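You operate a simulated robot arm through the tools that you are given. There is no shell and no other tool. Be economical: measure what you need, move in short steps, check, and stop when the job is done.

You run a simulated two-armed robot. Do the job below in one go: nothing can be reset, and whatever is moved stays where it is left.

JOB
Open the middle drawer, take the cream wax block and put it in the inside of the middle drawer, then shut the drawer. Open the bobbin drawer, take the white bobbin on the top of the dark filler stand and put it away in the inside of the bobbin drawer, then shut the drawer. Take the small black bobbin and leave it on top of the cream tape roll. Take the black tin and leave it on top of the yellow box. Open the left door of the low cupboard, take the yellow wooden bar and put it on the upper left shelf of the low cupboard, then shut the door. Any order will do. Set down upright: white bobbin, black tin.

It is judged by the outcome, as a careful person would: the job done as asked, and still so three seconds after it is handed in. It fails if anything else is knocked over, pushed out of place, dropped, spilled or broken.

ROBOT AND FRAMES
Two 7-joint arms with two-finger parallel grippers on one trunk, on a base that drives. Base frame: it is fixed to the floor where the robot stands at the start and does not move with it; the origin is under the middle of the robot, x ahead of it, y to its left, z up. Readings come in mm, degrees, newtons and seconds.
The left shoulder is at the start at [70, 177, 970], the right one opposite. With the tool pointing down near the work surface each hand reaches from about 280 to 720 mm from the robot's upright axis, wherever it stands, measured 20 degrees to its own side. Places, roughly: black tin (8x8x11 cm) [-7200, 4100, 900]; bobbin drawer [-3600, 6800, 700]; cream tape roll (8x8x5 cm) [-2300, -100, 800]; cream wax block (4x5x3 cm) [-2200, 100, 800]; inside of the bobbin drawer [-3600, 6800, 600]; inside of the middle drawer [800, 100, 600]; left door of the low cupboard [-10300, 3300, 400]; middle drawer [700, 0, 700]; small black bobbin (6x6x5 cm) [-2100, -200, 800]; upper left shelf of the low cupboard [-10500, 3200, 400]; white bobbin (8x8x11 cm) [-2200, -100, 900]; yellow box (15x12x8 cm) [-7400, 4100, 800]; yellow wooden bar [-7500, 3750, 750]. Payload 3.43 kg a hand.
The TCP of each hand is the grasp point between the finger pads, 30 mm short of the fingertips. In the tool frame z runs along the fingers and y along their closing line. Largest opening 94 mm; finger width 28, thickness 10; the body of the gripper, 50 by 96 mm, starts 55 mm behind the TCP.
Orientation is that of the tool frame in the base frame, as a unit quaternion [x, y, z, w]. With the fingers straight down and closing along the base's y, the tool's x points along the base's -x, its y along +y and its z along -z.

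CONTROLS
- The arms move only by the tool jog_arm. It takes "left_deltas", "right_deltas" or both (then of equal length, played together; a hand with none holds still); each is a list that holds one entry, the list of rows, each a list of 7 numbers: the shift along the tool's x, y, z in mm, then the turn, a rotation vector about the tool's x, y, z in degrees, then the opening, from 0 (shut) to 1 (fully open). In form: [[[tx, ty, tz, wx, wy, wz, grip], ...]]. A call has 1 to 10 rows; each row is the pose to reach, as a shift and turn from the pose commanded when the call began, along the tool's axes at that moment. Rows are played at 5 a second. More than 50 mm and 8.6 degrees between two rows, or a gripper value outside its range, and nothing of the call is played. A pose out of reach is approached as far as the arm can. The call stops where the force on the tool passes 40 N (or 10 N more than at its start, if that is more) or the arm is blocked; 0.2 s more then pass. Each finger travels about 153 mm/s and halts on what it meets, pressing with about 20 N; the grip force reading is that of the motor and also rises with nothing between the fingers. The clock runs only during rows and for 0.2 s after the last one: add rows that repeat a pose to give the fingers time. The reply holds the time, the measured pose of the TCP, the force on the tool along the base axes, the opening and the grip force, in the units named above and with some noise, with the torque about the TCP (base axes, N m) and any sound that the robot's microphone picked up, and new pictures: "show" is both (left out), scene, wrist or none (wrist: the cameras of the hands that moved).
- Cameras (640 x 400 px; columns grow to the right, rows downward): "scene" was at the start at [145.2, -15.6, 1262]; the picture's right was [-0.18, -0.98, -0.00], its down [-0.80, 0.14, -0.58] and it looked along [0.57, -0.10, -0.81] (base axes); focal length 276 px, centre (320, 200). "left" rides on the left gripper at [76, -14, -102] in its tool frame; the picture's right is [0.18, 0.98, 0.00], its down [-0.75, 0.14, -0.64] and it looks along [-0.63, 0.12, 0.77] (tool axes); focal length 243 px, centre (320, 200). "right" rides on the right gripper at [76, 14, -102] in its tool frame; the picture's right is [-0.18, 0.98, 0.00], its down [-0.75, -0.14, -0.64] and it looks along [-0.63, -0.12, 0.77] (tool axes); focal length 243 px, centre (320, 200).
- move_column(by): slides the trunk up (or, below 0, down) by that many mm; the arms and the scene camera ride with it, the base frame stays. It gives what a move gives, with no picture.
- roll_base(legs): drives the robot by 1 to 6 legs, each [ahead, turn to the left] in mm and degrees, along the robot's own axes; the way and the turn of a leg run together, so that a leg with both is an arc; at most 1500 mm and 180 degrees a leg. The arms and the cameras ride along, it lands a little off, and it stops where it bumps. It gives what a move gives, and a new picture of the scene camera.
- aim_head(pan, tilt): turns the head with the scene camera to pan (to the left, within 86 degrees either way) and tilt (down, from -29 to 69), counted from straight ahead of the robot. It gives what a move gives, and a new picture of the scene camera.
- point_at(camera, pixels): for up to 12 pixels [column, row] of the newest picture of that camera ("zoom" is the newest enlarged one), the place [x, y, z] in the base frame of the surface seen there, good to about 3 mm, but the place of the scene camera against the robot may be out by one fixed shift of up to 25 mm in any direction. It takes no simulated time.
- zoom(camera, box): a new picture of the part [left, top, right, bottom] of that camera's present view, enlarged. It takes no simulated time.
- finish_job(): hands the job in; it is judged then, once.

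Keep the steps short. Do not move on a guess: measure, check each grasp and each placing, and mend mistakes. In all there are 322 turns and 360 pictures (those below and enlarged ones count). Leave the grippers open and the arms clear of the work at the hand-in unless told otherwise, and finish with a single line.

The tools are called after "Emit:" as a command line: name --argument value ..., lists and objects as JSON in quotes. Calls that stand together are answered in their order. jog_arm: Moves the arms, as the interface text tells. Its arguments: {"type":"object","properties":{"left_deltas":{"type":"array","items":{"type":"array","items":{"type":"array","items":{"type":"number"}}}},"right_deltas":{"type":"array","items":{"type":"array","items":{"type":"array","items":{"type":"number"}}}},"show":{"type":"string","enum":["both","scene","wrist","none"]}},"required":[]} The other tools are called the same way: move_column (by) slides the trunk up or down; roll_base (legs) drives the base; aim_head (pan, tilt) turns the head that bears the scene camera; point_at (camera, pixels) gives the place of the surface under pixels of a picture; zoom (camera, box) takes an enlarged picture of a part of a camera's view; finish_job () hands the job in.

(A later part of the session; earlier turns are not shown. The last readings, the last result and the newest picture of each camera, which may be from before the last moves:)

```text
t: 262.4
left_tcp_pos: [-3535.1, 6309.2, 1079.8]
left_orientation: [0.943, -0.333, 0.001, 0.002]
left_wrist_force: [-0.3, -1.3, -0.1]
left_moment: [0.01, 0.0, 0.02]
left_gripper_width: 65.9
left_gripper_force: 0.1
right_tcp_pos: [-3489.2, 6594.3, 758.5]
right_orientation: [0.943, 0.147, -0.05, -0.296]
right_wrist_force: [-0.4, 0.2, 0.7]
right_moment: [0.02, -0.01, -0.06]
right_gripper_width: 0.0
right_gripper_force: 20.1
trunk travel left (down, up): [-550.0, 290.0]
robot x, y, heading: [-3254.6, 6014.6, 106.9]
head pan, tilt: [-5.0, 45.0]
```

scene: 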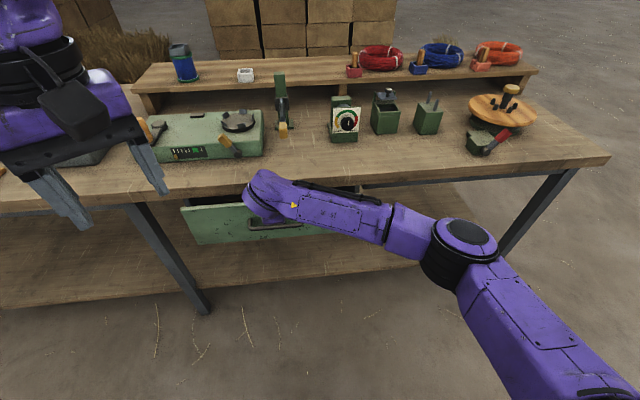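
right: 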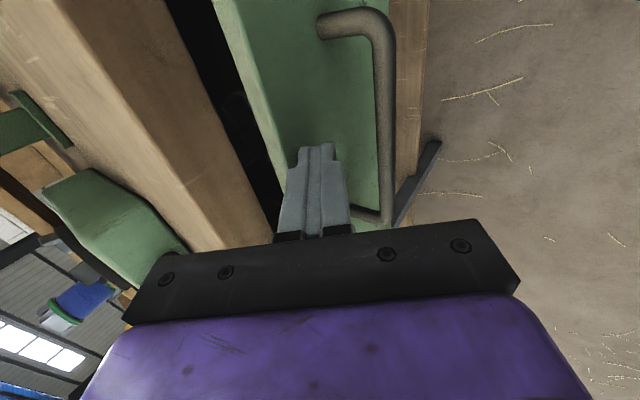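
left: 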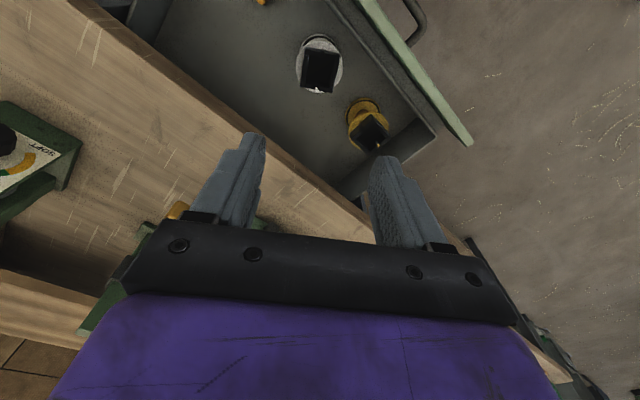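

Continue pushing with small steps until it meets the stop.

Emit:
jog_arm --right_deltas '[[[0, -8, 5.7, 0, 0, 0, 0], [0, -16, 11.4, 0, 0, 0, 0], [0, -22, 15.6, 0, 0, 0, 0], [0, -28, 19.8, 0, 0, 0, 0], [0, -33, 23.3, 0, 0, 0, 0], [0, -38, 26.8, 0, 0, 0, 0]]]' --show "wrist"

Emit:
point_at --camera "right" --pixels '[[290, 60], [320, 120], [350, 100]]'

```text
t: 263.4
left_tcp_pos: [-3531.3, 6305.4, 1081.3]
left_orientation: [0.942, -0.335, -0.001, 0.002]
left_wrist_force: [0.6, -1.4, 0.4]
left_moment: [0.03, 0.02, -0.02]
left_gripper_width: 65.8
left_gripper_force: 0.0
right_tcp_pos: [-3496.7, 6617.5, 760.3]
right_orientation: [0.944, 0.146, -0.051, -0.29]
right_wrist_force: [12.6, -17.6, 11.6]
right_moment: [-0.12, -0.15, -0.05]
right_gripper_width: 0.0
right_gripper_force: 19.6
trunk travel left (down, up): [-550.0, 290.0]
robot x, y, heading: [-3252.0, 6013.1, 106.2]
head pan, tilt: [-5.0, 45.0]
stopped in row 5 (right hand): the force on the tool passed its limit at 47 N (the readings are from after the stop); the commanded pose is now the measured one
```

right: 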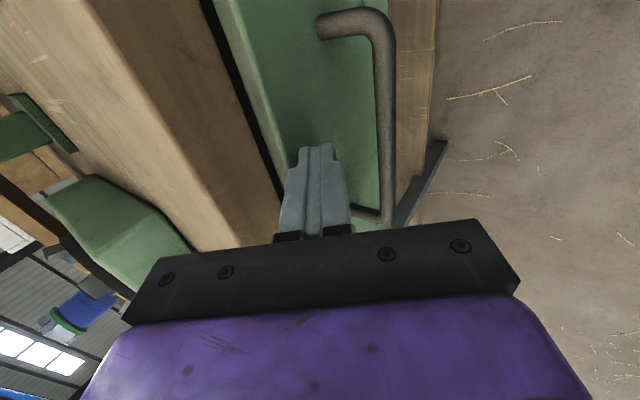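

```text
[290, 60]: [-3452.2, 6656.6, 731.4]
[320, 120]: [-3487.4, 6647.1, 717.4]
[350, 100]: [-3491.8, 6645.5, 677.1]
```

The front is at −7399 (originally −7400): shut. Back the hand off and bring it upright.

Emit:
jog_arm --right_deltas '[[[0, 12, -9, 0, 0, 0, 0], [0, 40, -29, 0, 0, 0, 0], [0, 65, -60, 0, 0, 0, 0.5], [0, 85, -100, -7, 0, 0, 0.5], [0, 105, -140, -14, 0, 0, 0.5], [0, 120, -180, -21, 0, 0, 0.5], [0, 130, -220, -28, 0, 0, 0.5], [40, 130, -250, -35, 0, 0, 0.5], [80, 130, -250, -35, 0, 0, 0.5]]]' --show "none"

Emit:
aim_head --pan 80 --tilt 25

```text
t: 265.4
left_tcp_pos: [-3533.4, 6308.8, 1078.6]
left_orientation: [0.943, -0.334, 0.001, 0.003]
left_wrist_force: [0.2, -0.4, -0.5]
left_moment: [0.03, -0.01, 0.0]
left_gripper_width: 65.6
left_gripper_force: 0.1
right_tcp_pos: [-3343.6, 6407.2, 889.8]
right_orientation: [0.988, 0.156, -0.003, 0.009]
right_wrist_force: [-1.3, 0.4, 0.0]
right_moment: [-0.01, -0.01, -0.02]
right_gripper_width: 46.9
right_gripper_force: 0.1
trunk travel left (down, up): [-550.0, 290.0]
robot x, y, heading: [-3254.1, 6017.9, 106.4]
head pan, tilt: [-5.0, 45.0]
```

```text
t: 267.0
left_tcp_pos: [-3534.8, 6309.4, 1078.8]
left_orientation: [0.943, -0.333, 0.002, 0.003]
left_wrist_force: [0.3, -0.4, -0.4]
left_moment: [0.02, -0.02, -0.01]
left_gripper_width: 65.7
left_gripper_force: 0.0
right_tcp_pos: [-3343.0, 6408.5, 889.4]
right_orientation: [0.988, 0.155, -0.003, 0.007]
right_wrist_force: [-0.5, -0.2, -0.2]
right_moment: [0.0, 0.01, -0.01]
right_gripper_width: 46.9
right_gripper_force: 0.0
trunk travel left (down, up): [-550.0, 290.0]
robot x, y, heading: [-3253.1, 6015.8, 106.7]
head pan, tilt: [80.0, 25.0]
```

scene: 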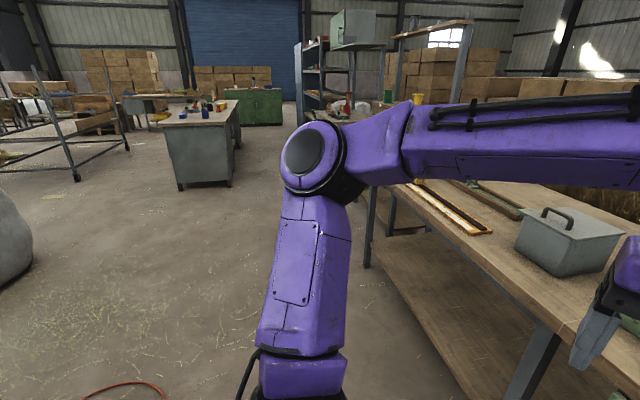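

Emit:
zoom --camera "scene" --box '[100, 70, 320, 200]'

Emit:
point_at --camera "scene" --pixels '[[180, 185], [230, 185], [238, 155], [165, 122], [225, 122], [240, 100], [205, 108], [110, 385], [150, 390], [75, 178], [128, 148], [20, 260]]'

```text
2.91 times, centred on (210, 135) of scene
```

zoom: 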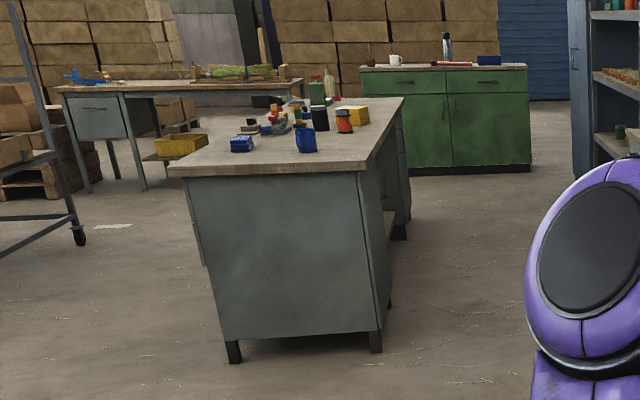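

```text
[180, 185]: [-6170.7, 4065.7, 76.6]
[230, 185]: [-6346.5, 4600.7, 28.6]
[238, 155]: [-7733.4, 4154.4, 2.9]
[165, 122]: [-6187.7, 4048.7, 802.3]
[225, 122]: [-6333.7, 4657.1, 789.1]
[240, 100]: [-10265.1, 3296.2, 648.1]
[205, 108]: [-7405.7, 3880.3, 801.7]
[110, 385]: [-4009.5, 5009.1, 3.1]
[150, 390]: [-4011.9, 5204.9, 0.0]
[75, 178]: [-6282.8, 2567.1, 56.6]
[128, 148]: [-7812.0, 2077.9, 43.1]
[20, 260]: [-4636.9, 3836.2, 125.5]
```

Emit:
point_at --camera "zoom" --pixels '[[320, 117], [352, 114], [344, 122], [306, 140], [400, 100], [260, 102], [290, 105], [400, 230], [372, 350], [235, 360], [175, 165], [360, 165]]'

```text
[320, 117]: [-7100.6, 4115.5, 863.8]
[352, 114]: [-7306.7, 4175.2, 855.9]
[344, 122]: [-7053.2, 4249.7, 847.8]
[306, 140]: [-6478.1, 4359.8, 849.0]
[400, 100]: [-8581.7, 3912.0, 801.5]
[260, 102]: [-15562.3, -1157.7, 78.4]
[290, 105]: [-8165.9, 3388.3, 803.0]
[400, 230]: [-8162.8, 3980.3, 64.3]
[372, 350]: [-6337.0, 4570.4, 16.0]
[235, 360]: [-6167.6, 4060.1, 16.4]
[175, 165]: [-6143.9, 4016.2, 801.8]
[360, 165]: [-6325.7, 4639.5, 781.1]
```

Desk with the black tin [-7100,4115], yellow box [-7307,4175] ahead; the green low cupboard is beyond. Raise the trunk for travel and drive along the aisle to the desk's near side.

Emit:
move_column --by 120

Emit:
roll_base --legs '[[0, 87], [1100, 0], [1100, 0], [1040, 0]]'

Emit:
aim_head --pan 20 --tilt 30

```text
t: 268.5
left_tcp_pos: [-3535.0, 6308.4, 1196.9]
left_orientation: [0.943, -0.333, 0.001, 0.003]
left_wrist_force: [-1.1, 1.3, -0.3]
left_moment: [0.02, -0.01, 0.02]
left_gripper_width: 65.7
left_gripper_force: 0.0
right_tcp_pos: [-3343.7, 6409.0, 1010.2]
right_orientation: [0.988, 0.156, -0.003, 0.008]
right_wrist_force: [-0.7, 0.6, -0.2]
right_moment: [0.0, 0.0, 0.03]
right_gripper_width: 46.9
right_gripper_force: 0.1
trunk travel left (down, up): [-670.0, 170.0]
robot x, y, heading: [-3250.8, 6013.7, 106.5]
head pan, tilt: [80.0, 25.0]
```

```text
t: 288.1
left_tcp_pos: [-6664.0, 4887.1, 1199.1]
left_orientation: [0.908, 0.418, 0.003, 0.001]
left_wrist_force: [-0.1, 0.1, 0.0]
left_moment: [0.0, 0.0, 0.02]
left_gripper_width: 66.0
left_gripper_force: 0.0
right_tcp_pos: [-6759.0, 5082.1, 1009.9]
right_orientation: [0.599, 0.801, 0.003, 0.007]
right_wrist_force: [0.3, 0.1, -0.6]
right_moment: [-0.01, 0.01, 0.0]
right_gripper_width: 47.0
right_gripper_force: 0.0
trunk travel left (down, up): [-670.0, 170.0]
robot x, y, heading: [-6364.8, 5162.3, -164.6]
head pan, tilt: [80.0, 25.0]
```

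scene: 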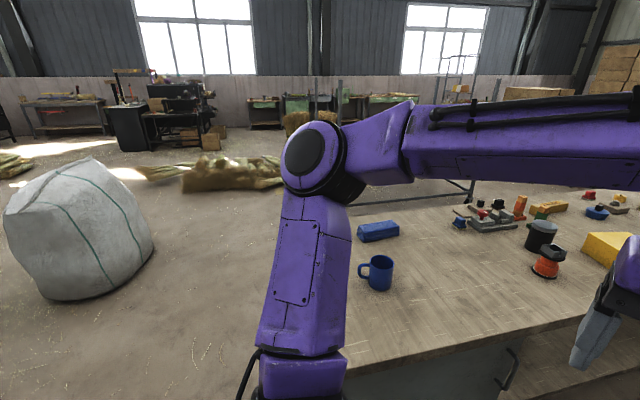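

```text
t: 289.4
left_tcp_pos: [-6663.5, 4885.8, 1199.1]
left_orientation: [0.908, 0.419, 0.004, 0.001]
left_wrist_force: [-0.1, 0.2, -0.7]
left_moment: [-0.02, 0.01, 0.01]
left_gripper_width: 65.7
left_gripper_force: 0.0
right_tcp_pos: [-6759.9, 5081.1, 1009.3]
right_orientation: [0.599, 0.801, 0.003, 0.007]
right_wrist_force: [-0.4, -0.7, 0.4]
right_moment: [0.02, -0.04, -0.02]
right_gripper_width: 47.1
right_gripper_force: 0.2
trunk travel left (down, up): [-670.0, 170.0]
robot x, y, heading: [-6364.3, 5163.5, -165.0]
head pan, tilt: [20.0, 30.0]
```

scene: 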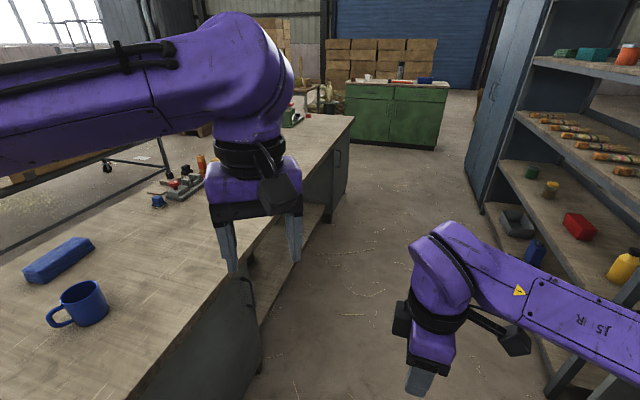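

Emit:
point_at --camera "scene" --pixels '[[487, 205], [548, 375], [515, 130], [465, 150], [350, 130], [265, 330], [335, 175], [350, 140], [440, 145], [355, 85], [448, 88]]'

```text
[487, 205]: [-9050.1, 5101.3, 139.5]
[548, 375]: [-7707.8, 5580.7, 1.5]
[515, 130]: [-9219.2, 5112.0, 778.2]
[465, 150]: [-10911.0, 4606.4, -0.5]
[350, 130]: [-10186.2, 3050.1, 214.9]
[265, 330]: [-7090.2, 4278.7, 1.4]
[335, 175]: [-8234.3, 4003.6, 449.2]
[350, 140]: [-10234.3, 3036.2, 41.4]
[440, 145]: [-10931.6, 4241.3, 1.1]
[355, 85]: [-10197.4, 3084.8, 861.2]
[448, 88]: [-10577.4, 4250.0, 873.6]
```

Emit:
roll_base --legs '[[0, -2.4], [1023, 0], [0, 95]]'

Emit:
aim_head --pan 0 --tilt 45

```text
t: 299.1
left_tcp_pos: [-7088.6, 4637.8, 1198.2]
left_orientation: [0.319, 0.948, 0.003, -0.001]
left_wrist_force: [-0.3, -1.0, 0.0]
left_moment: [-0.04, 0.0, 0.02]
left_gripper_width: 65.6
left_gripper_force: 0.0
right_tcp_pos: [-7278.8, 4531.3, 1010.4]
right_orientation: [-0.171, 0.985, 0.008, 0.003]
right_wrist_force: [1.5, 0.2, -0.1]
right_moment: [0.01, 0.04, -0.01]
right_gripper_width: 47.0
right_gripper_force: 0.2
trunk travel left (down, up): [-670.0, 170.0]
robot x, y, heading: [-7379.2, 4922.2, -71.9]
head pan, tilt: [20.0, 30.0]
```

scene: 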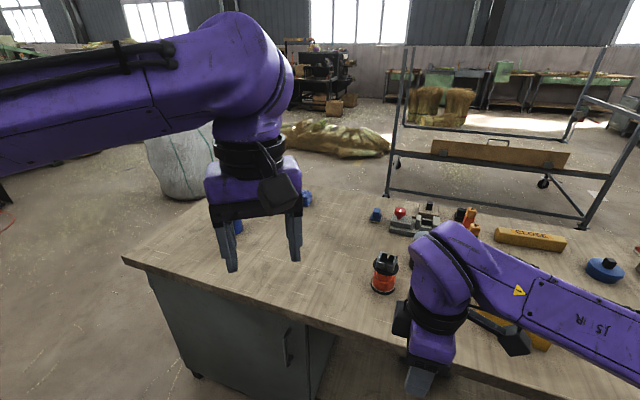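

```text
t: 300.0
left_tcp_pos: [-7088.3, 4638.9, 1199.0]
left_orientation: [0.319, 0.948, 0.003, -0.003]
left_wrist_force: [0.3, 0.3, 0.8]
left_moment: [0.02, -0.01, 0.02]
left_gripper_width: 65.9
left_gripper_force: 0.2
right_tcp_pos: [-7278.3, 4531.2, 1009.5]
right_orientation: [-0.171, 0.985, 0.008, 0.003]
right_wrist_force: [-0.4, 0.3, -0.4]
right_moment: [0.01, 0.01, 0.0]
right_gripper_width: 47.1
right_gripper_force: 0.0
trunk travel left (down, up): [-670.0, 170.0]
robot x, y, heading: [-7385.8, 4918.1, -71.4]
head pan, tilt: [0.0, 45.0]
```

scene: 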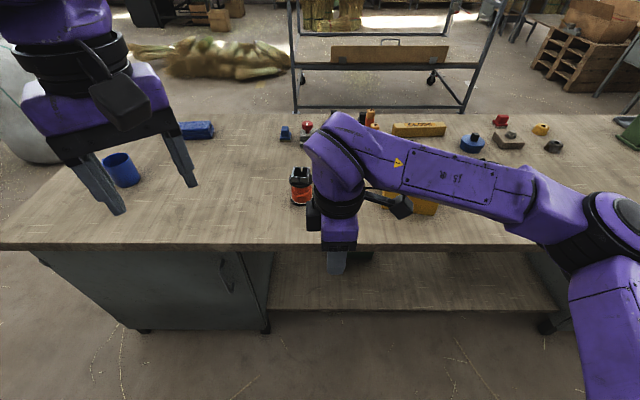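

Move the right hand aside to the right to see the tin.

Emit:
jog_arm --right_deltas '[[[40, 0, 0, 0, 0, 0, 1], [80, 0, 0, 0, 0, 0, 1], [120, 0, 0, 0, 0, 0, 1], [160, 0, 0, 0, 0, 0, 1], [200, 0, 0, 0, 0, 0, 1]]]' --show "scene"

Emit:
zoom --camera "scene" --box '[260, 90, 460, 250]'

```text
t: 301.2
left_tcp_pos: [-7090.0, 4639.2, 1199.6]
left_orientation: [0.319, 0.948, 0.003, -0.001]
left_wrist_force: [-0.1, -0.3, 0.7]
left_moment: [-0.04, 0.01, 0.05]
left_gripper_width: 65.8
left_gripper_force: 0.0
right_tcp_pos: [-7468.6, 4464.6, 1006.6]
right_orientation: [-0.171, 0.985, 0.007, 0.004]
right_wrist_force: [-0.2, 0.8, 0.5]
right_moment: [0.02, -0.05, -0.01]
right_gripper_width: 94.3
right_gripper_force: 0.1
trunk travel left (down, up): [-670.0, 170.0]
robot x, y, heading: [-7379.4, 4921.7, -71.9]
head pan, tilt: [0.0, 45.0]
```

scene: 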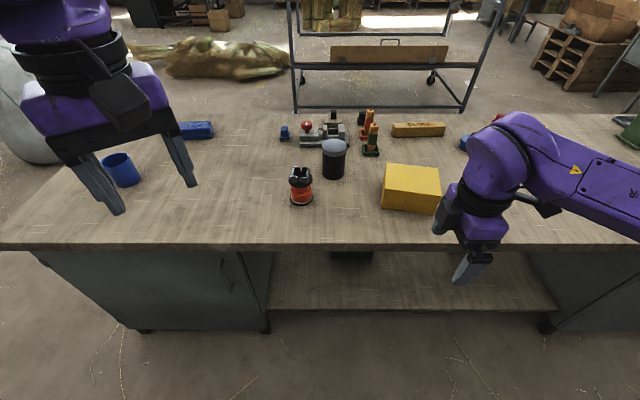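

```text
2.50 times, centred on (360, 170) of scene
```

zoom: 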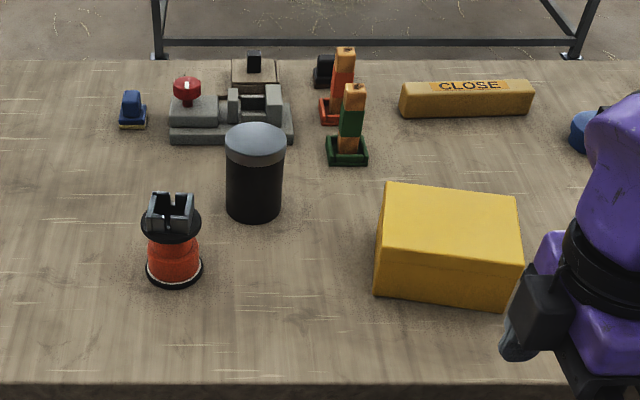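

Emit:
point_at --camera "zoom" --pixels '[[255, 145], [228, 142], [284, 142], [254, 215], [390, 190], [515, 200], [525, 260], [380, 260], [465, 90], [405, 95], [530, 95], [350, 90]]'

Emit:
point_at --camera "scene" --pixels '[[335, 245], [200, 250], [330, 200]]'

```text
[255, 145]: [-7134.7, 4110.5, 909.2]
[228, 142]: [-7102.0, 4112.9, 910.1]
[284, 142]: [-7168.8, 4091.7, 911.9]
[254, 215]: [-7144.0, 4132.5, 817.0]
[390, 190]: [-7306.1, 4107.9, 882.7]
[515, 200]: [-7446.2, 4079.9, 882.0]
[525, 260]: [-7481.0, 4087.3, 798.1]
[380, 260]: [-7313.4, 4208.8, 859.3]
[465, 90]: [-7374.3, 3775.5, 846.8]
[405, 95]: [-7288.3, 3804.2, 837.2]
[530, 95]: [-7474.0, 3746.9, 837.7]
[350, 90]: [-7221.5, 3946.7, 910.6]
```

```text
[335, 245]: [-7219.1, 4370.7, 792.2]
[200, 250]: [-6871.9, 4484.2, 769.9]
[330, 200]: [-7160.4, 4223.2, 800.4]
```

Tin top centre (true) ≈[-7155,4104,910], Ø~68; box top z 882. Drive 225 mm forward.

Emit:
roll_base --legs '[[225, 0]]'

Emit:
aim_head --pan 0 --tilt 55

```text
t: 302.9
left_tcp_pos: [-7015.7, 4421.5, 1199.1]
left_orientation: [0.316, 0.949, 0.003, -0.001]
left_wrist_force: [0.5, 1.4, -0.3]
left_moment: [-0.02, 0.01, 0.0]
left_gripper_width: 65.8
left_gripper_force: 0.1
right_tcp_pos: [-7392.8, 4246.9, 1008.6]
right_orientation: [-0.173, 0.985, 0.007, 0.003]
right_wrist_force: [0.0, -0.1, -0.8]
right_moment: [-0.04, -0.01, 0.0]
right_gripper_width: 93.9
right_gripper_force: 0.1
trunk travel left (down, up): [-670.0, 170.0]
robot x, y, heading: [-7309.1, 4703.6, -71.1]
head pan, tilt: [0.0, 45.0]
```

scene: 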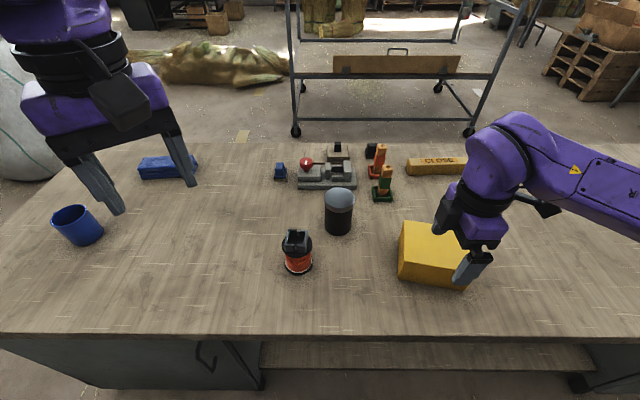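

```text
t: 303.6
left_tcp_pos: [-7015.3, 4423.0, 1198.0]
left_orientation: [0.317, 0.949, 0.003, -0.002]
left_wrist_force: [-0.5, -0.5, 0.0]
left_moment: [0.0, 0.03, 0.02]
left_gripper_width: 65.7
left_gripper_force: 0.0
right_tcp_pos: [-7391.8, 4246.8, 1008.7]
right_orientation: [-0.174, 0.985, 0.008, 0.003]
right_wrist_force: [0.7, 0.1, -0.3]
right_moment: [-0.03, 0.0, -0.01]
right_gripper_width: 94.0
right_gripper_force: 0.0
trunk travel left (down, up): [-670.0, 170.0]
robot x, y, heading: [-7311.1, 4704.0, -71.5]
head pan, tilt: [0.0, 55.0]
```

scene: 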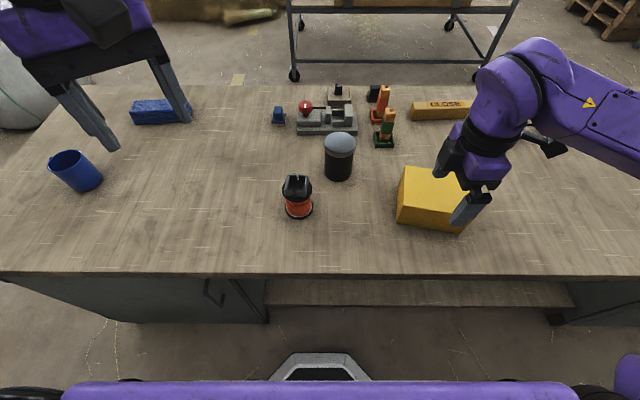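

Emit:
point_at --camera "scene" --pixels '[[340, 143], [326, 147], [354, 147], [340, 133], [325, 133], [355, 134], [297, 185], [297, 210], [384, 143], [405, 172], [468, 185], [400, 215]]'

```text
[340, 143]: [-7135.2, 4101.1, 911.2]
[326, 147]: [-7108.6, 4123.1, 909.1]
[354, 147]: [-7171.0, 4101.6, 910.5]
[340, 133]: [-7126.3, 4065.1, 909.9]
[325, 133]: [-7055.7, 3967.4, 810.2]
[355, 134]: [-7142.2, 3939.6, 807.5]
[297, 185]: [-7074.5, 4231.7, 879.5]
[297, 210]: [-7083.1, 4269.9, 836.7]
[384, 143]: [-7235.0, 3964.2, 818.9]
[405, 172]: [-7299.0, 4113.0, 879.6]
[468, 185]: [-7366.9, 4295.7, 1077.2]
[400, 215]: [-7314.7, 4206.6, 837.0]
```

Plenty of room around the tin. Move the right hand above it.

Emit:
jog_arm --right_deltas '[[[-29, -36, 0, 0, 0, 0, 1], [-58, -72, 0, 0, 0, 0, 1], [-87, -108, 0, 0, 0, 0, 1], [-116, -144, 0, 0, 0, 0, 1], [-145, -180, 0, 0, 0, 0, 1], [-173.6, -215.3, 0, 0, 0, 0, 1], [-173.6, -215.3, 0, 0, 0, 0, 1]]]'

```text
t: 305.2
left_tcp_pos: [-7015.7, 4422.1, 1199.2]
left_orientation: [0.317, 0.948, 0.003, -0.001]
left_wrist_force: [-0.7, -0.7, 0.3]
left_moment: [-0.04, -0.02, 0.01]
left_gripper_width: 65.8
left_gripper_force: 0.1
right_tcp_pos: [-7157.6, 4104.9, 1005.1]
right_orientation: [-0.173, 0.985, 0.008, 0.004]
right_wrist_force: [0.0, -0.6, -0.3]
right_moment: [0.02, -0.01, -0.02]
right_gripper_width: 94.2
right_gripper_force: 0.0
trunk travel left (down, up): [-670.0, 170.0]
robot x, y, heading: [-7309.3, 4701.5, -71.4]
head pan, tilt: [0.0, 55.0]
```

scene: 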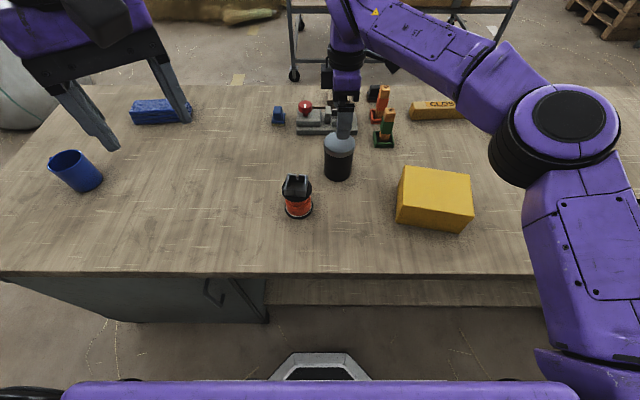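
right: 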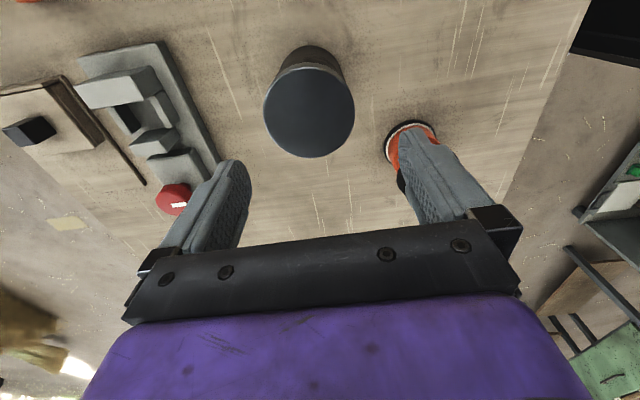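

Emit:
point_at --camera "right" --pixels '[[309, 113], [266, 113], [352, 113], [309, 75], [309, 152]]'

Emit:
point_at --camera "scene" --pixels '[[405, 171], [470, 178], [472, 208], [398, 205], [437, 190], [462, 226], [400, 222]]'

```text
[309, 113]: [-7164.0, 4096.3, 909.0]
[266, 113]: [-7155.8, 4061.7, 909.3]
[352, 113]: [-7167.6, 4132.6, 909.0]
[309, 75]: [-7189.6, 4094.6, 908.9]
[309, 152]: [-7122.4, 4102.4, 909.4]
```

```text
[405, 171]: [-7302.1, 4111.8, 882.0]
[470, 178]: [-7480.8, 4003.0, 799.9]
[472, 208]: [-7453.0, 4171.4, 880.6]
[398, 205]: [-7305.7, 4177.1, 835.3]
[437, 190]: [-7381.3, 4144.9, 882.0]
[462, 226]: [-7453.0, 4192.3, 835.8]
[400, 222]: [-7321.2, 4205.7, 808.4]
```

Tin centre [-7159,4098], Ø71. Correct and descend to z 884, then close.

Emit:
jog_arm --right_deltas '[[[3.7, -6, 30, 0, 0, 0, 1], [3.7, -6, 70, 0, 0, 0, 1], [3.7, -6, 100, 0, 0, 0, 1], [3.7, -6, 121, 0, 0, 0, 1], [3.7, -6, 121, 0, 0, 0, 1]]]' --show "wrist"

```text
t: 306.4
left_tcp_pos: [-7015.7, 4422.6, 1198.2]
left_orientation: [0.316, 0.949, 0.003, -0.001]
left_wrist_force: [0.2, 0.3, -0.4]
left_moment: [-0.01, 0.06, 0.01]
left_gripper_width: 65.8
left_gripper_force: 0.0
right_tcp_pos: [-7157.0, 4099.6, 884.2]
right_orientation: [-0.174, 0.985, 0.008, 0.004]
right_wrist_force: [0.1, -0.3, -0.1]
right_moment: [0.0, 0.0, -0.02]
right_gripper_width: 94.0
right_gripper_force: 0.0
trunk travel left (down, up): [-670.0, 170.0]
robot x, y, heading: [-7310.3, 4705.9, -71.2]
head pan, tilt: [0.0, 55.0]
```

right: 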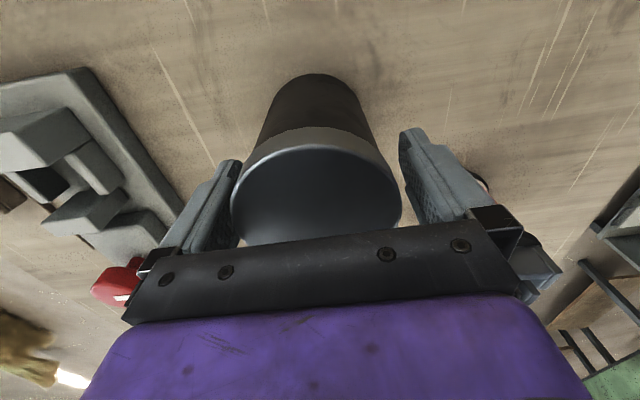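

Tin is between the fingers. Close and lift a little.

Emit:
jog_arm --right_deltas '[[[0, 0, 0, 0, 0, 0, 0.6], [0, 0, 0, 0, 0, 0, 0.3], [0, 0, 0, 0, 0, 0, 0], [0, 0, 0, 0, 0, 0, 0], [0, 0, -8, 0, 0, 0, 0], [0, 0, -20, 0, 0, 0, 0], [0, 0, -20, 0, 0, 0, 0]]]' --show "wrist"

```text
t: 308.0
left_tcp_pos: [-7015.3, 4421.1, 1198.6]
left_orientation: [0.316, 0.949, 0.003, -0.001]
left_wrist_force: [0.8, 0.3, -0.2]
left_moment: [-0.01, 0.01, 0.02]
left_gripper_width: 65.5
left_gripper_force: 0.1
right_tcp_pos: [-7155.8, 4097.3, 904.1]
right_orientation: [-0.174, 0.985, 0.009, 0.003]
right_wrist_force: [0.7, -1.1, -4.1]
right_moment: [0.02, -0.01, 0.01]
right_gripper_width: 74.4
right_gripper_force: 19.9
trunk travel left (down, up): [-670.0, 170.0]
robot x, y, heading: [-7306.8, 4704.7, -71.4]
head pan, tilt: [0.0, 55.0]
```

right: 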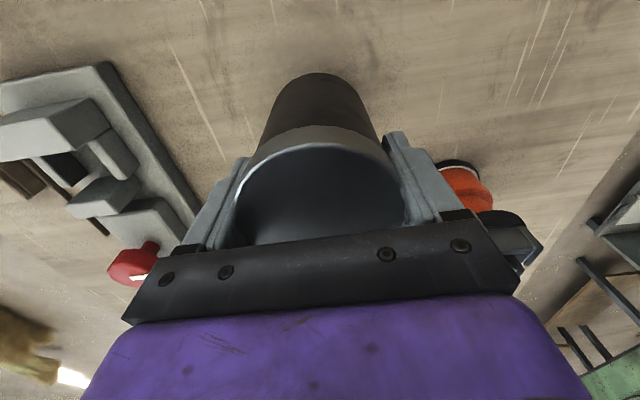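

Held (74 mm). Raise it above the box height and measure the box top carefully.

Emit:
jog_arm --right_deltas '[[[0, 0, -40, 0, 0, 0, 0], [0, 0, -80, 0, 0, 0, 0], [0, 0, -120, 0, 0, 0, 0], [0, 0, -120, 0, 0, 0, 0]]]' --show "none"

Emit:
zoom --camera "scene" --box '[380, 150, 500, 240]'

```text
t: 309.0
left_tcp_pos: [-7015.1, 4421.8, 1198.2]
left_orientation: [0.316, 0.949, 0.003, -0.001]
left_wrist_force: [0.7, -0.4, 1.3]
left_moment: [0.02, 0.01, -0.01]
left_gripper_width: 65.8
left_gripper_force: 0.1
right_tcp_pos: [-7157.6, 4097.0, 1025.4]
right_orientation: [-0.174, 0.985, 0.008, 0.003]
right_wrist_force: [-0.6, 0.2, -3.8]
right_moment: [0.03, -0.02, -0.03]
right_gripper_width: 74.6
right_gripper_force: 19.9
trunk travel left (down, up): [-670.0, 170.0]
robot x, y, heading: [-7307.5, 4706.9, -71.3]
head pan, tilt: [0.0, 55.0]
```

```text
4.44 times, centred on (440, 195) of scene
```

zoom: 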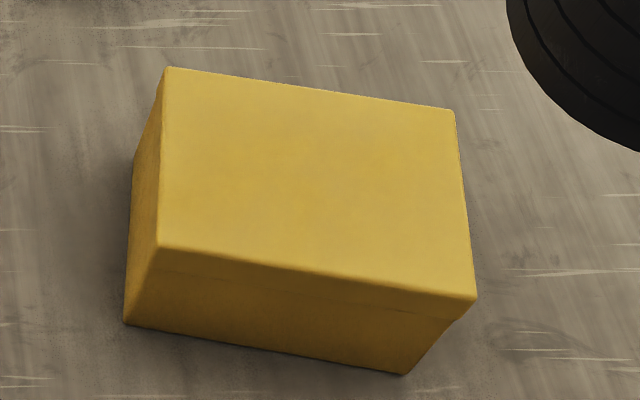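

Emit:
point_at --camera "zoom" --pixels '[[172, 75], [448, 115], [465, 290], [162, 240], [310, 180]]'

```text
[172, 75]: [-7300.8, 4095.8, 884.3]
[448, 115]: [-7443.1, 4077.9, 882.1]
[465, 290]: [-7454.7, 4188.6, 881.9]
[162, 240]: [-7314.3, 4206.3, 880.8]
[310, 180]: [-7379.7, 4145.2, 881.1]
```

Box centre (true) ≈[-7402,4140], top 880. Carry the tin above it and look.

Emit:
jog_arm --right_deltas '[[[36, 21, 0, 0, 0, 0, 0], [72, 41, 0, 0, 0, 0, 0], [108, 62, 0, 0, 0, 0, 0], [144, 83, 0, 0, 0, 0, 0], [180, 104, 0, 0, 0, 0, 0], [215, 124.2, 0, 0, 0, 0, 0], [215, 124.2, 25, 0, 0, 0, 0], [215, 124.2, 40, 0, 0, 0, 0], [215, 124.2, 40, 0, 0, 0, 0]]]'

Emit:
zoom --camera "scene" --box '[370, 120, 510, 240]'

```text
t: 311.0
left_tcp_pos: [-7014.7, 4422.7, 1198.4]
left_orientation: [0.318, 0.948, 0.004, -0.001]
left_wrist_force: [-0.2, -0.4, 0.7]
left_moment: [0.02, -0.01, 0.01]
left_gripper_width: 65.7
left_gripper_force: 0.1
right_tcp_pos: [-7401.9, 4141.9, 983.7]
right_orientation: [-0.172, 0.985, 0.008, 0.003]
right_wrist_force: [-0.2, 0.3, -2.8]
right_moment: [0.01, -0.01, -0.02]
right_gripper_width: 74.3
right_gripper_force: 20.2
trunk travel left (down, up): [-670.0, 170.0]
robot x, y, heading: [-7309.3, 4705.1, -71.3]
head pan, tilt: [0.0, 55.0]
```

scene: 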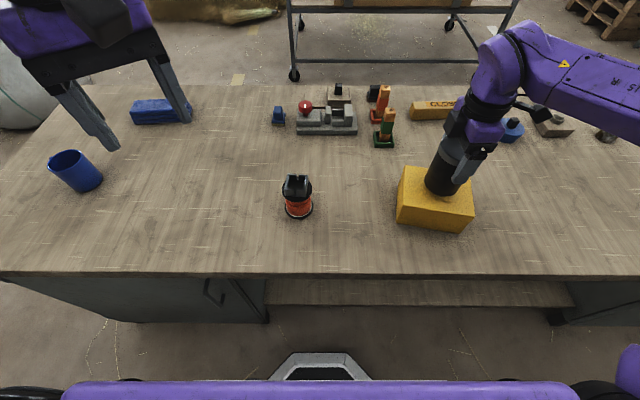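
right: 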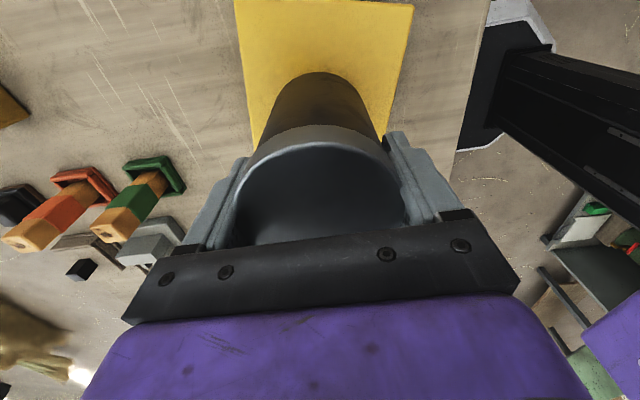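

```text
3.33 times, centred on (440, 180) of scene
```

zoom: 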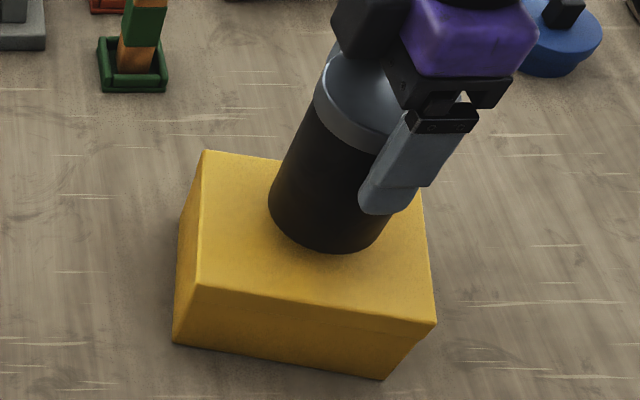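

Well centred. Lower gently to contact.

Emit:
jog_arm --right_deltas '[[[0, 0, 8, 0, 0, 0, 0], [0, 0, 14, 0, 0, 0, 0], [0, 0, 17, 0, 0, 0, 0], [0, 0, 19, 0, 0, 0, 0], [0, 0, 19, 0, 0, 0, 0]]]' --show "none"

```text
t: 312.2
left_tcp_pos: [-7014.7, 4421.7, 1198.7]
left_orientation: [0.317, 0.948, 0.003, -0.001]
left_wrist_force: [0.7, -0.2, 0.7]
left_moment: [-0.01, 0.03, 0.0]
left_gripper_width: 65.7
left_gripper_force: 0.0
right_tcp_pos: [-7401.6, 4141.9, 965.0]
right_orientation: [-0.174, 0.985, 0.009, 0.003]
right_wrist_force: [-0.6, -0.1, -3.9]
right_moment: [0.01, -0.01, -0.02]
right_gripper_width: 74.5
right_gripper_force: 19.7
trunk travel left (down, up): [-670.0, 170.0]
robot x, y, heading: [-7307.1, 4708.6, -71.3]
head pan, tilt: [0.0, 55.0]
```

Emit:
jog_arm --right_deltas '[[[0, 0, 1, 0, 0, 0, 0], [0, 0, 2, 0, 0, 0, 0], [0, 0, 3, 0, 0, 0, 0], [0, 0, 3, 0, 0, 0, 0]]]' --show "none"

```text
t: 313.2
left_tcp_pos: [-7015.9, 4424.0, 1199.8]
left_orientation: [0.318, 0.948, 0.003, -0.001]
left_wrist_force: [-0.1, 0.5, -0.2]
left_moment: [0.0, 0.0, 0.0]
left_gripper_width: 65.7
left_gripper_force: 0.0
right_tcp_pos: [-7400.7, 4141.6, 964.8]
right_orientation: [-0.174, 0.985, 0.005, 0.004]
right_wrist_force: [-1.5, -5.2, 17.1]
right_moment: [-0.46, -0.18, 0.0]
right_gripper_width: 75.0
right_gripper_force: 19.4
trunk travel left (down, up): [-670.0, 170.0]
robot x, y, heading: [-7310.8, 4704.5, -71.2]
head pan, tilt: [0.0, 55.0]
```

Contact. Ease 1.5 mm, open, and rise.

Emit:
jog_arm --right_deltas '[[[0, 0, -2, 0, 0, 0, 0], [0, 0, -2, 0, 0, 0, 0.9], [0, 0, -2, 0, 0, 0, 1], [0, 0, -2, 0, 0, 0, 1], [0, 0, -30, 0, 0, 0, 1], [0, 0, -70, 0, 0, 0, 1], [0, 0, -110, 0, 0, 0, 1], [0, 0, -130, 0, 0, 0, 1]]]'

Emit:
zoom --camera "scene" --box '[370, 120, 510, 240]'

```text
t: 315.0
left_tcp_pos: [-7013.9, 4423.4, 1199.2]
left_orientation: [0.317, 0.949, 0.003, -0.001]
left_wrist_force: [-0.3, -0.7, 0.3]
left_moment: [-0.03, 0.02, 0.01]
left_gripper_width: 65.9
left_gripper_force: 0.0
right_tcp_pos: [-7401.2, 4140.8, 1094.4]
right_orientation: [-0.173, 0.985, 0.008, 0.002]
right_wrist_force: [-0.8, 0.0, -0.3]
right_moment: [0.01, -0.02, 0.02]
right_gripper_width: 94.3
right_gripper_force: 0.0
trunk travel left (down, up): [-670.0, 170.0]
robot x, y, heading: [-7306.1, 4706.1, -71.3]
head pan, tilt: [0.0, 55.0]
```

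scene: 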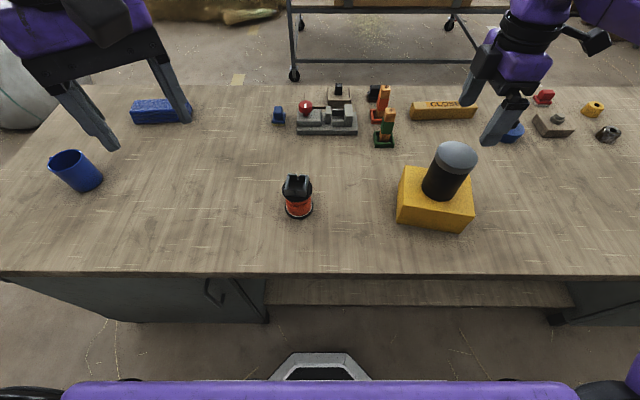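
right: 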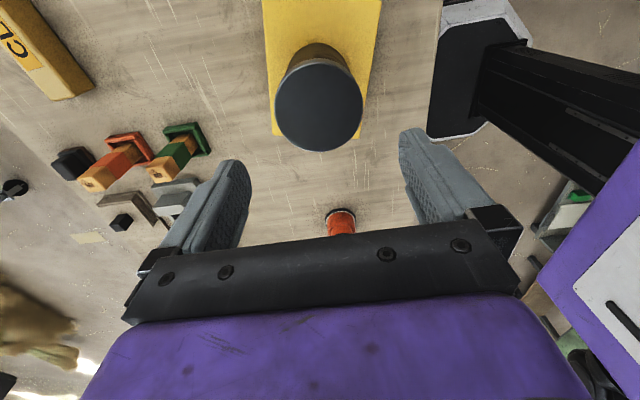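

```text
3.33 times, centred on (440, 180) of scene
```

zoom: 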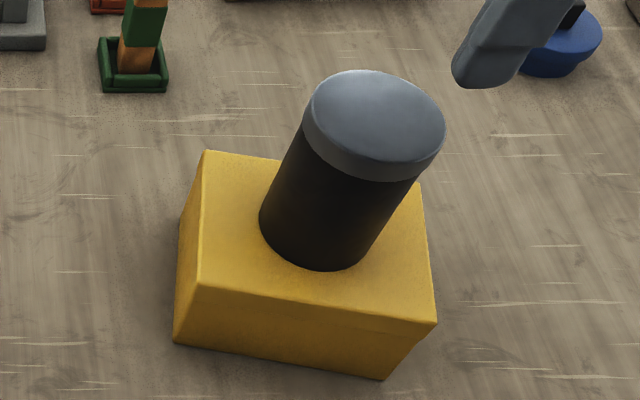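

The tin stands on the box. Now find the yellow wooden bar (given near [-7500,3750,750]); inspect the candidates.

Emit:
aim_head --pan 0 --tilt 35

Emit:
zoom --camera "scene" --box '[260, 60, 580, 240]'

```text
t: 315.9
left_tcp_pos: [-7014.6, 4422.2, 1199.6]
left_orientation: [0.316, 0.949, 0.004, -0.002]
left_wrist_force: [-0.1, -0.4, 0.4]
left_moment: [0.03, 0.0, 0.06]
left_gripper_width: 65.8
left_gripper_force: 0.0
right_tcp_pos: [-7401.7, 4140.4, 1093.3]
right_orientation: [-0.174, 0.985, 0.008, 0.003]
right_wrist_force: [-0.1, 0.0, 0.6]
right_moment: [-0.02, 0.02, -0.01]
right_gripper_width: 94.0
right_gripper_force: 0.1
trunk travel left (down, up): [-670.0, 170.0]
robot x, y, heading: [-7306.5, 4706.3, -71.4]
head pan, tilt: [0.0, 35.0]
```

scene: 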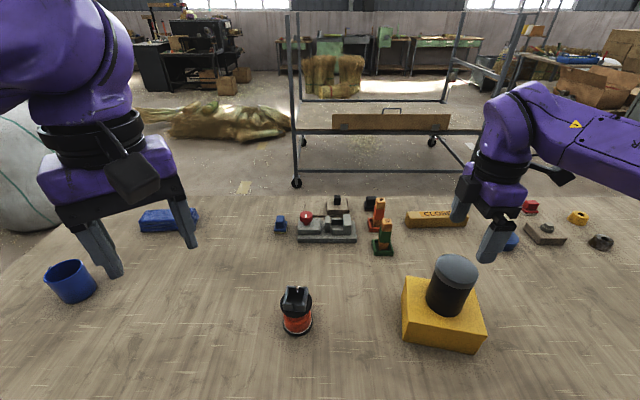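

```text
2.00 times, centred on (420, 150) of scene
```

zoom: 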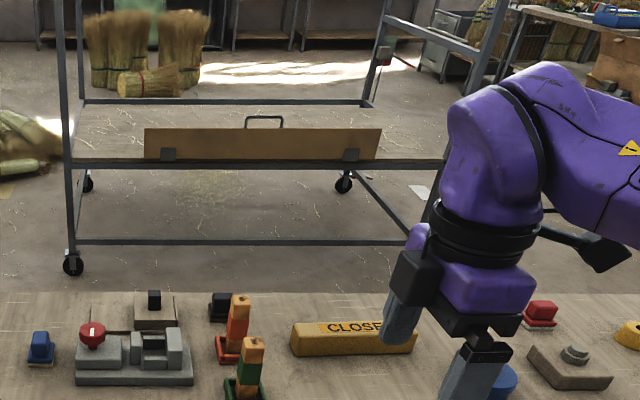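

Emit:
point_at --camera "zoom" --pixels '[[350, 345], [300, 340], [350, 325], [260, 145], [160, 140], [370, 140], [310, 355], [265, 120]]'

Emit:
jog_arm --right_deltas '[[[40, 30, 0, 0, 0, 0, 1], [80, 60, 0, 0, 0, 0, 1], [110, 90, 0, 0, 0, 0, 1], [130, 120, 0, 0, 0, 0, 1]]]' --show "scene"

```text
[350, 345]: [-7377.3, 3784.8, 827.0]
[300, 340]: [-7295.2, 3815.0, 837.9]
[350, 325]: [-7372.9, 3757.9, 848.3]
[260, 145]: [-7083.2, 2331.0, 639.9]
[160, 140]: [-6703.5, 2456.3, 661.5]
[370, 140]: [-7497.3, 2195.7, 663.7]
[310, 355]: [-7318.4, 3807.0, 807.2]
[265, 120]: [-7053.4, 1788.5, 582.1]
```

```text
t: 316.9
left_tcp_pos: [-7016.7, 4423.2, 1199.6]
left_orientation: [0.317, 0.949, 0.002, 0.0]
left_wrist_force: [-1.3, 0.1, 0.3]
left_moment: [0.0, -0.01, 0.0]
left_gripper_width: 65.7
left_gripper_force: 0.0
right_tcp_pos: [-7566.2, 4209.2, 1092.0]
right_orientation: [-0.174, 0.985, 0.007, 0.004]
right_wrist_force: [-0.2, -0.3, 0.3]
right_moment: [0.02, -0.02, -0.01]
right_gripper_width: 93.9
right_gripper_force: 0.0
trunk travel left (down, up): [-670.0, 170.0]
robot x, y, heading: [-7310.0, 4704.8, -71.5]
head pan, tilt: [0.0, 35.0]
```

scene: 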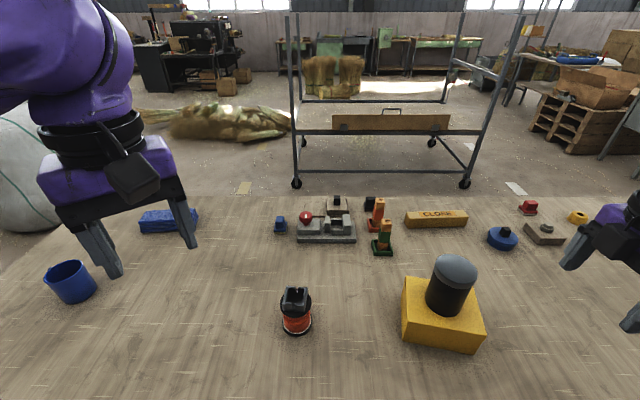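

The "CLOSE" bar is the only yellow wooden bar. It must be reached from the desk's other side; I measure the gap to the trolley there.

Emit:
point_at --camera "scene" --pixels '[[297, 183], [465, 183], [310, 132], [480, 132], [515, 188], [350, 196], [250, 187], [545, 130], [560, 205]]'

Emit:
aim_head --pan -50 --tilt 25

```text
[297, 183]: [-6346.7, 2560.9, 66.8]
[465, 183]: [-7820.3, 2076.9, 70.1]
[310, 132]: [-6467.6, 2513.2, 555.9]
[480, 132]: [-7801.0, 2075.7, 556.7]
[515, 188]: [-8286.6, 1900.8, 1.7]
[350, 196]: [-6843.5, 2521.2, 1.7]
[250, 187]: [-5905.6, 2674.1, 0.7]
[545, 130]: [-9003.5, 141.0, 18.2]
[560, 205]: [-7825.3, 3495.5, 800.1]
```

```text
t: 318.0
left_tcp_pos: [-7014.9, 4421.4, 1198.9]
left_orientation: [0.317, 0.949, 0.003, -0.002]
left_wrist_force: [-0.3, 0.3, 0.2]
left_moment: [-0.01, -0.03, -0.02]
left_gripper_width: 65.8
left_gripper_force: 0.0
right_tcp_pos: [-7564.2, 4208.1, 1090.9]
right_orientation: [-0.174, 0.985, 0.008, 0.003]
right_wrist_force: [0.3, -0.3, -0.6]
right_moment: [-0.03, -0.02, -0.01]
right_gripper_width: 94.3
right_gripper_force: 0.1
trunk travel left (down, up): [-670.0, 170.0]
robot x, y, heading: [-7308.2, 4703.3, -71.6]
head pan, tilt: [-50.0, 25.0]
```

scene: 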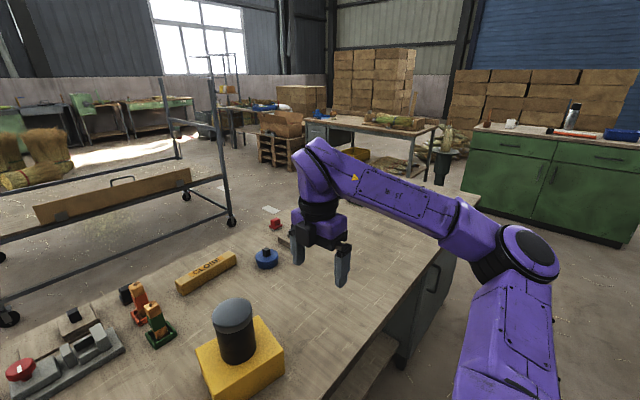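

Emit:
point_at --camera "scene" --pixels '[[310, 140], [343, 152], [412, 175], [435, 130], [262, 165], [295, 165], [440, 185], [470, 190], [230, 225], [478, 130], [395, 370], [430, 305]]'

```text
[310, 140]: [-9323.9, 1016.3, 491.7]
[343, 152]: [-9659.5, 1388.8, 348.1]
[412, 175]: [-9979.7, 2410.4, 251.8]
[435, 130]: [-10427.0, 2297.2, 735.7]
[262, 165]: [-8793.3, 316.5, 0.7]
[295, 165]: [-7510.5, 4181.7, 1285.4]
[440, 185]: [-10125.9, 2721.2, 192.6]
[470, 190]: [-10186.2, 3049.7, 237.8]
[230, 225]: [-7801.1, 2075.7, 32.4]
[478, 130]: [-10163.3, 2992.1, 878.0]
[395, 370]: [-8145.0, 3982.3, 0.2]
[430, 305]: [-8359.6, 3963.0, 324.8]
```

Route: back off the desk, west down the aisle, round the far end, and back along the other side.

Emit:
roll_base --legs '[[-250, 0], [0, -86.8], [1030, 0], [1030, 0], [0, 86]]'

Emit:
aim_head --pan 0 --tilt 30

```text
t: 337.0
left_tcp_pos: [-8998.1, 3848.4, 1199.3]
left_orientation: [0.318, 0.948, 0.002, -0.001]
left_wrist_force: [0.5, 0.3, 0.4]
left_moment: [0.03, 0.02, -0.03]
left_gripper_width: 65.7
left_gripper_force: 0.0
right_tcp_pos: [-9547.2, 3635.4, 1092.3]
right_orientation: [-0.173, 0.985, 0.008, 0.003]
right_wrist_force: [-0.2, -0.4, -0.9]
right_moment: [0.02, -0.03, 0.03]
right_gripper_width: 94.0
right_gripper_force: 0.0
trunk travel left (down, up): [-670.0, 170.0]
robot x, y, heading: [-9288.0, 4131.7, -71.3]
head pan, tilt: [-50.0, 25.0]
```

scene: 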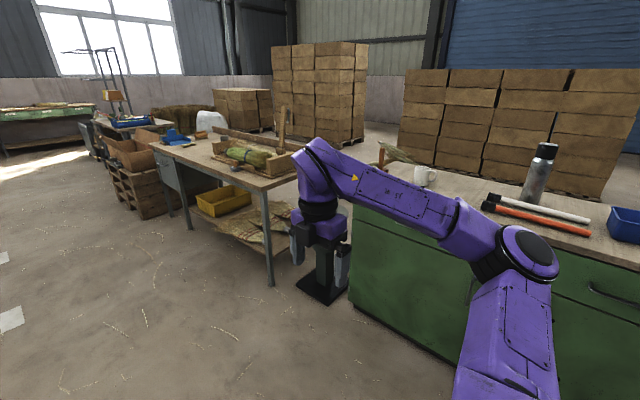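

```text
t: 338.2
left_tcp_pos: [-8998.3, 3848.4, 1198.6]
left_orientation: [0.317, 0.948, 0.003, -0.001]
left_wrist_force: [-0.3, 0.3, -0.8]
left_moment: [-0.04, 0.03, -0.01]
left_gripper_width: 65.7
left_gripper_force: 0.0
right_tcp_pos: [-9548.6, 3634.8, 1092.1]
right_orientation: [-0.172, 0.985, 0.007, 0.004]
right_wrist_force: [-0.3, 1.0, -0.2]
right_moment: [0.01, -0.05, -0.02]
right_gripper_width: 94.2
right_gripper_force: 0.1
trunk travel left (down, up): [-670.0, 170.0]
robot x, y, heading: [-9293.2, 4130.1, -71.4]
head pan, tilt: [0.0, 30.0]
```

scene: 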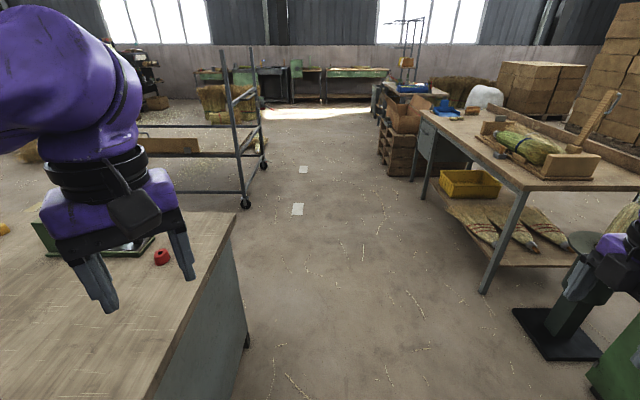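

Emit:
point_at --camera "scene" --pixels '[[520, 315], [545, 355], [485, 290], [245, 345], [245, 205], [440, 200], [590, 380]]'

```text
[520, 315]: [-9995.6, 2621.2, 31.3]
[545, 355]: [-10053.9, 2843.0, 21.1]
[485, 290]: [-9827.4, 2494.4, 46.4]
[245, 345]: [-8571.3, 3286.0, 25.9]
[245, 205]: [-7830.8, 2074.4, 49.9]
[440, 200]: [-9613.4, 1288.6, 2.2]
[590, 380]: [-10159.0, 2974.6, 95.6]
```

Emit:
roll_base --legs '[[0, -2.6], [800, 0], [790, 0], [0, 92.5], [1000, 0]]'

```text
t: 355.6
left_tcp_pos: [-7608.7, 3185.6, 1199.3]
left_orientation: [-0.446, 0.895, 0.002, -0.003]
left_wrist_force: [-0.5, -0.9, -0.6]
left_moment: [0.01, 0.01, 0.0]
left_gripper_width: 65.9
left_gripper_force: 0.1
right_tcp_pos: [-7395.4, 2636.7, 1092.2]
right_orientation: [0.819, -0.574, -0.007, 0.003]
right_wrist_force: [-0.3, -0.8, -0.7]
right_moment: [-0.02, -0.03, 0.0]
right_gripper_width: 94.1
right_gripper_force: 0.1
trunk travel left (down, up): [-670.0, 170.0]
robot x, y, heading: [-7893.3, 2895.0, 18.5]
head pan, tilt: [0.0, 30.0]
```

scene: 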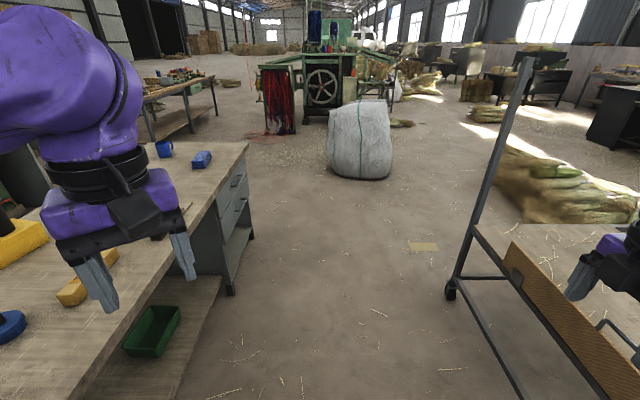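

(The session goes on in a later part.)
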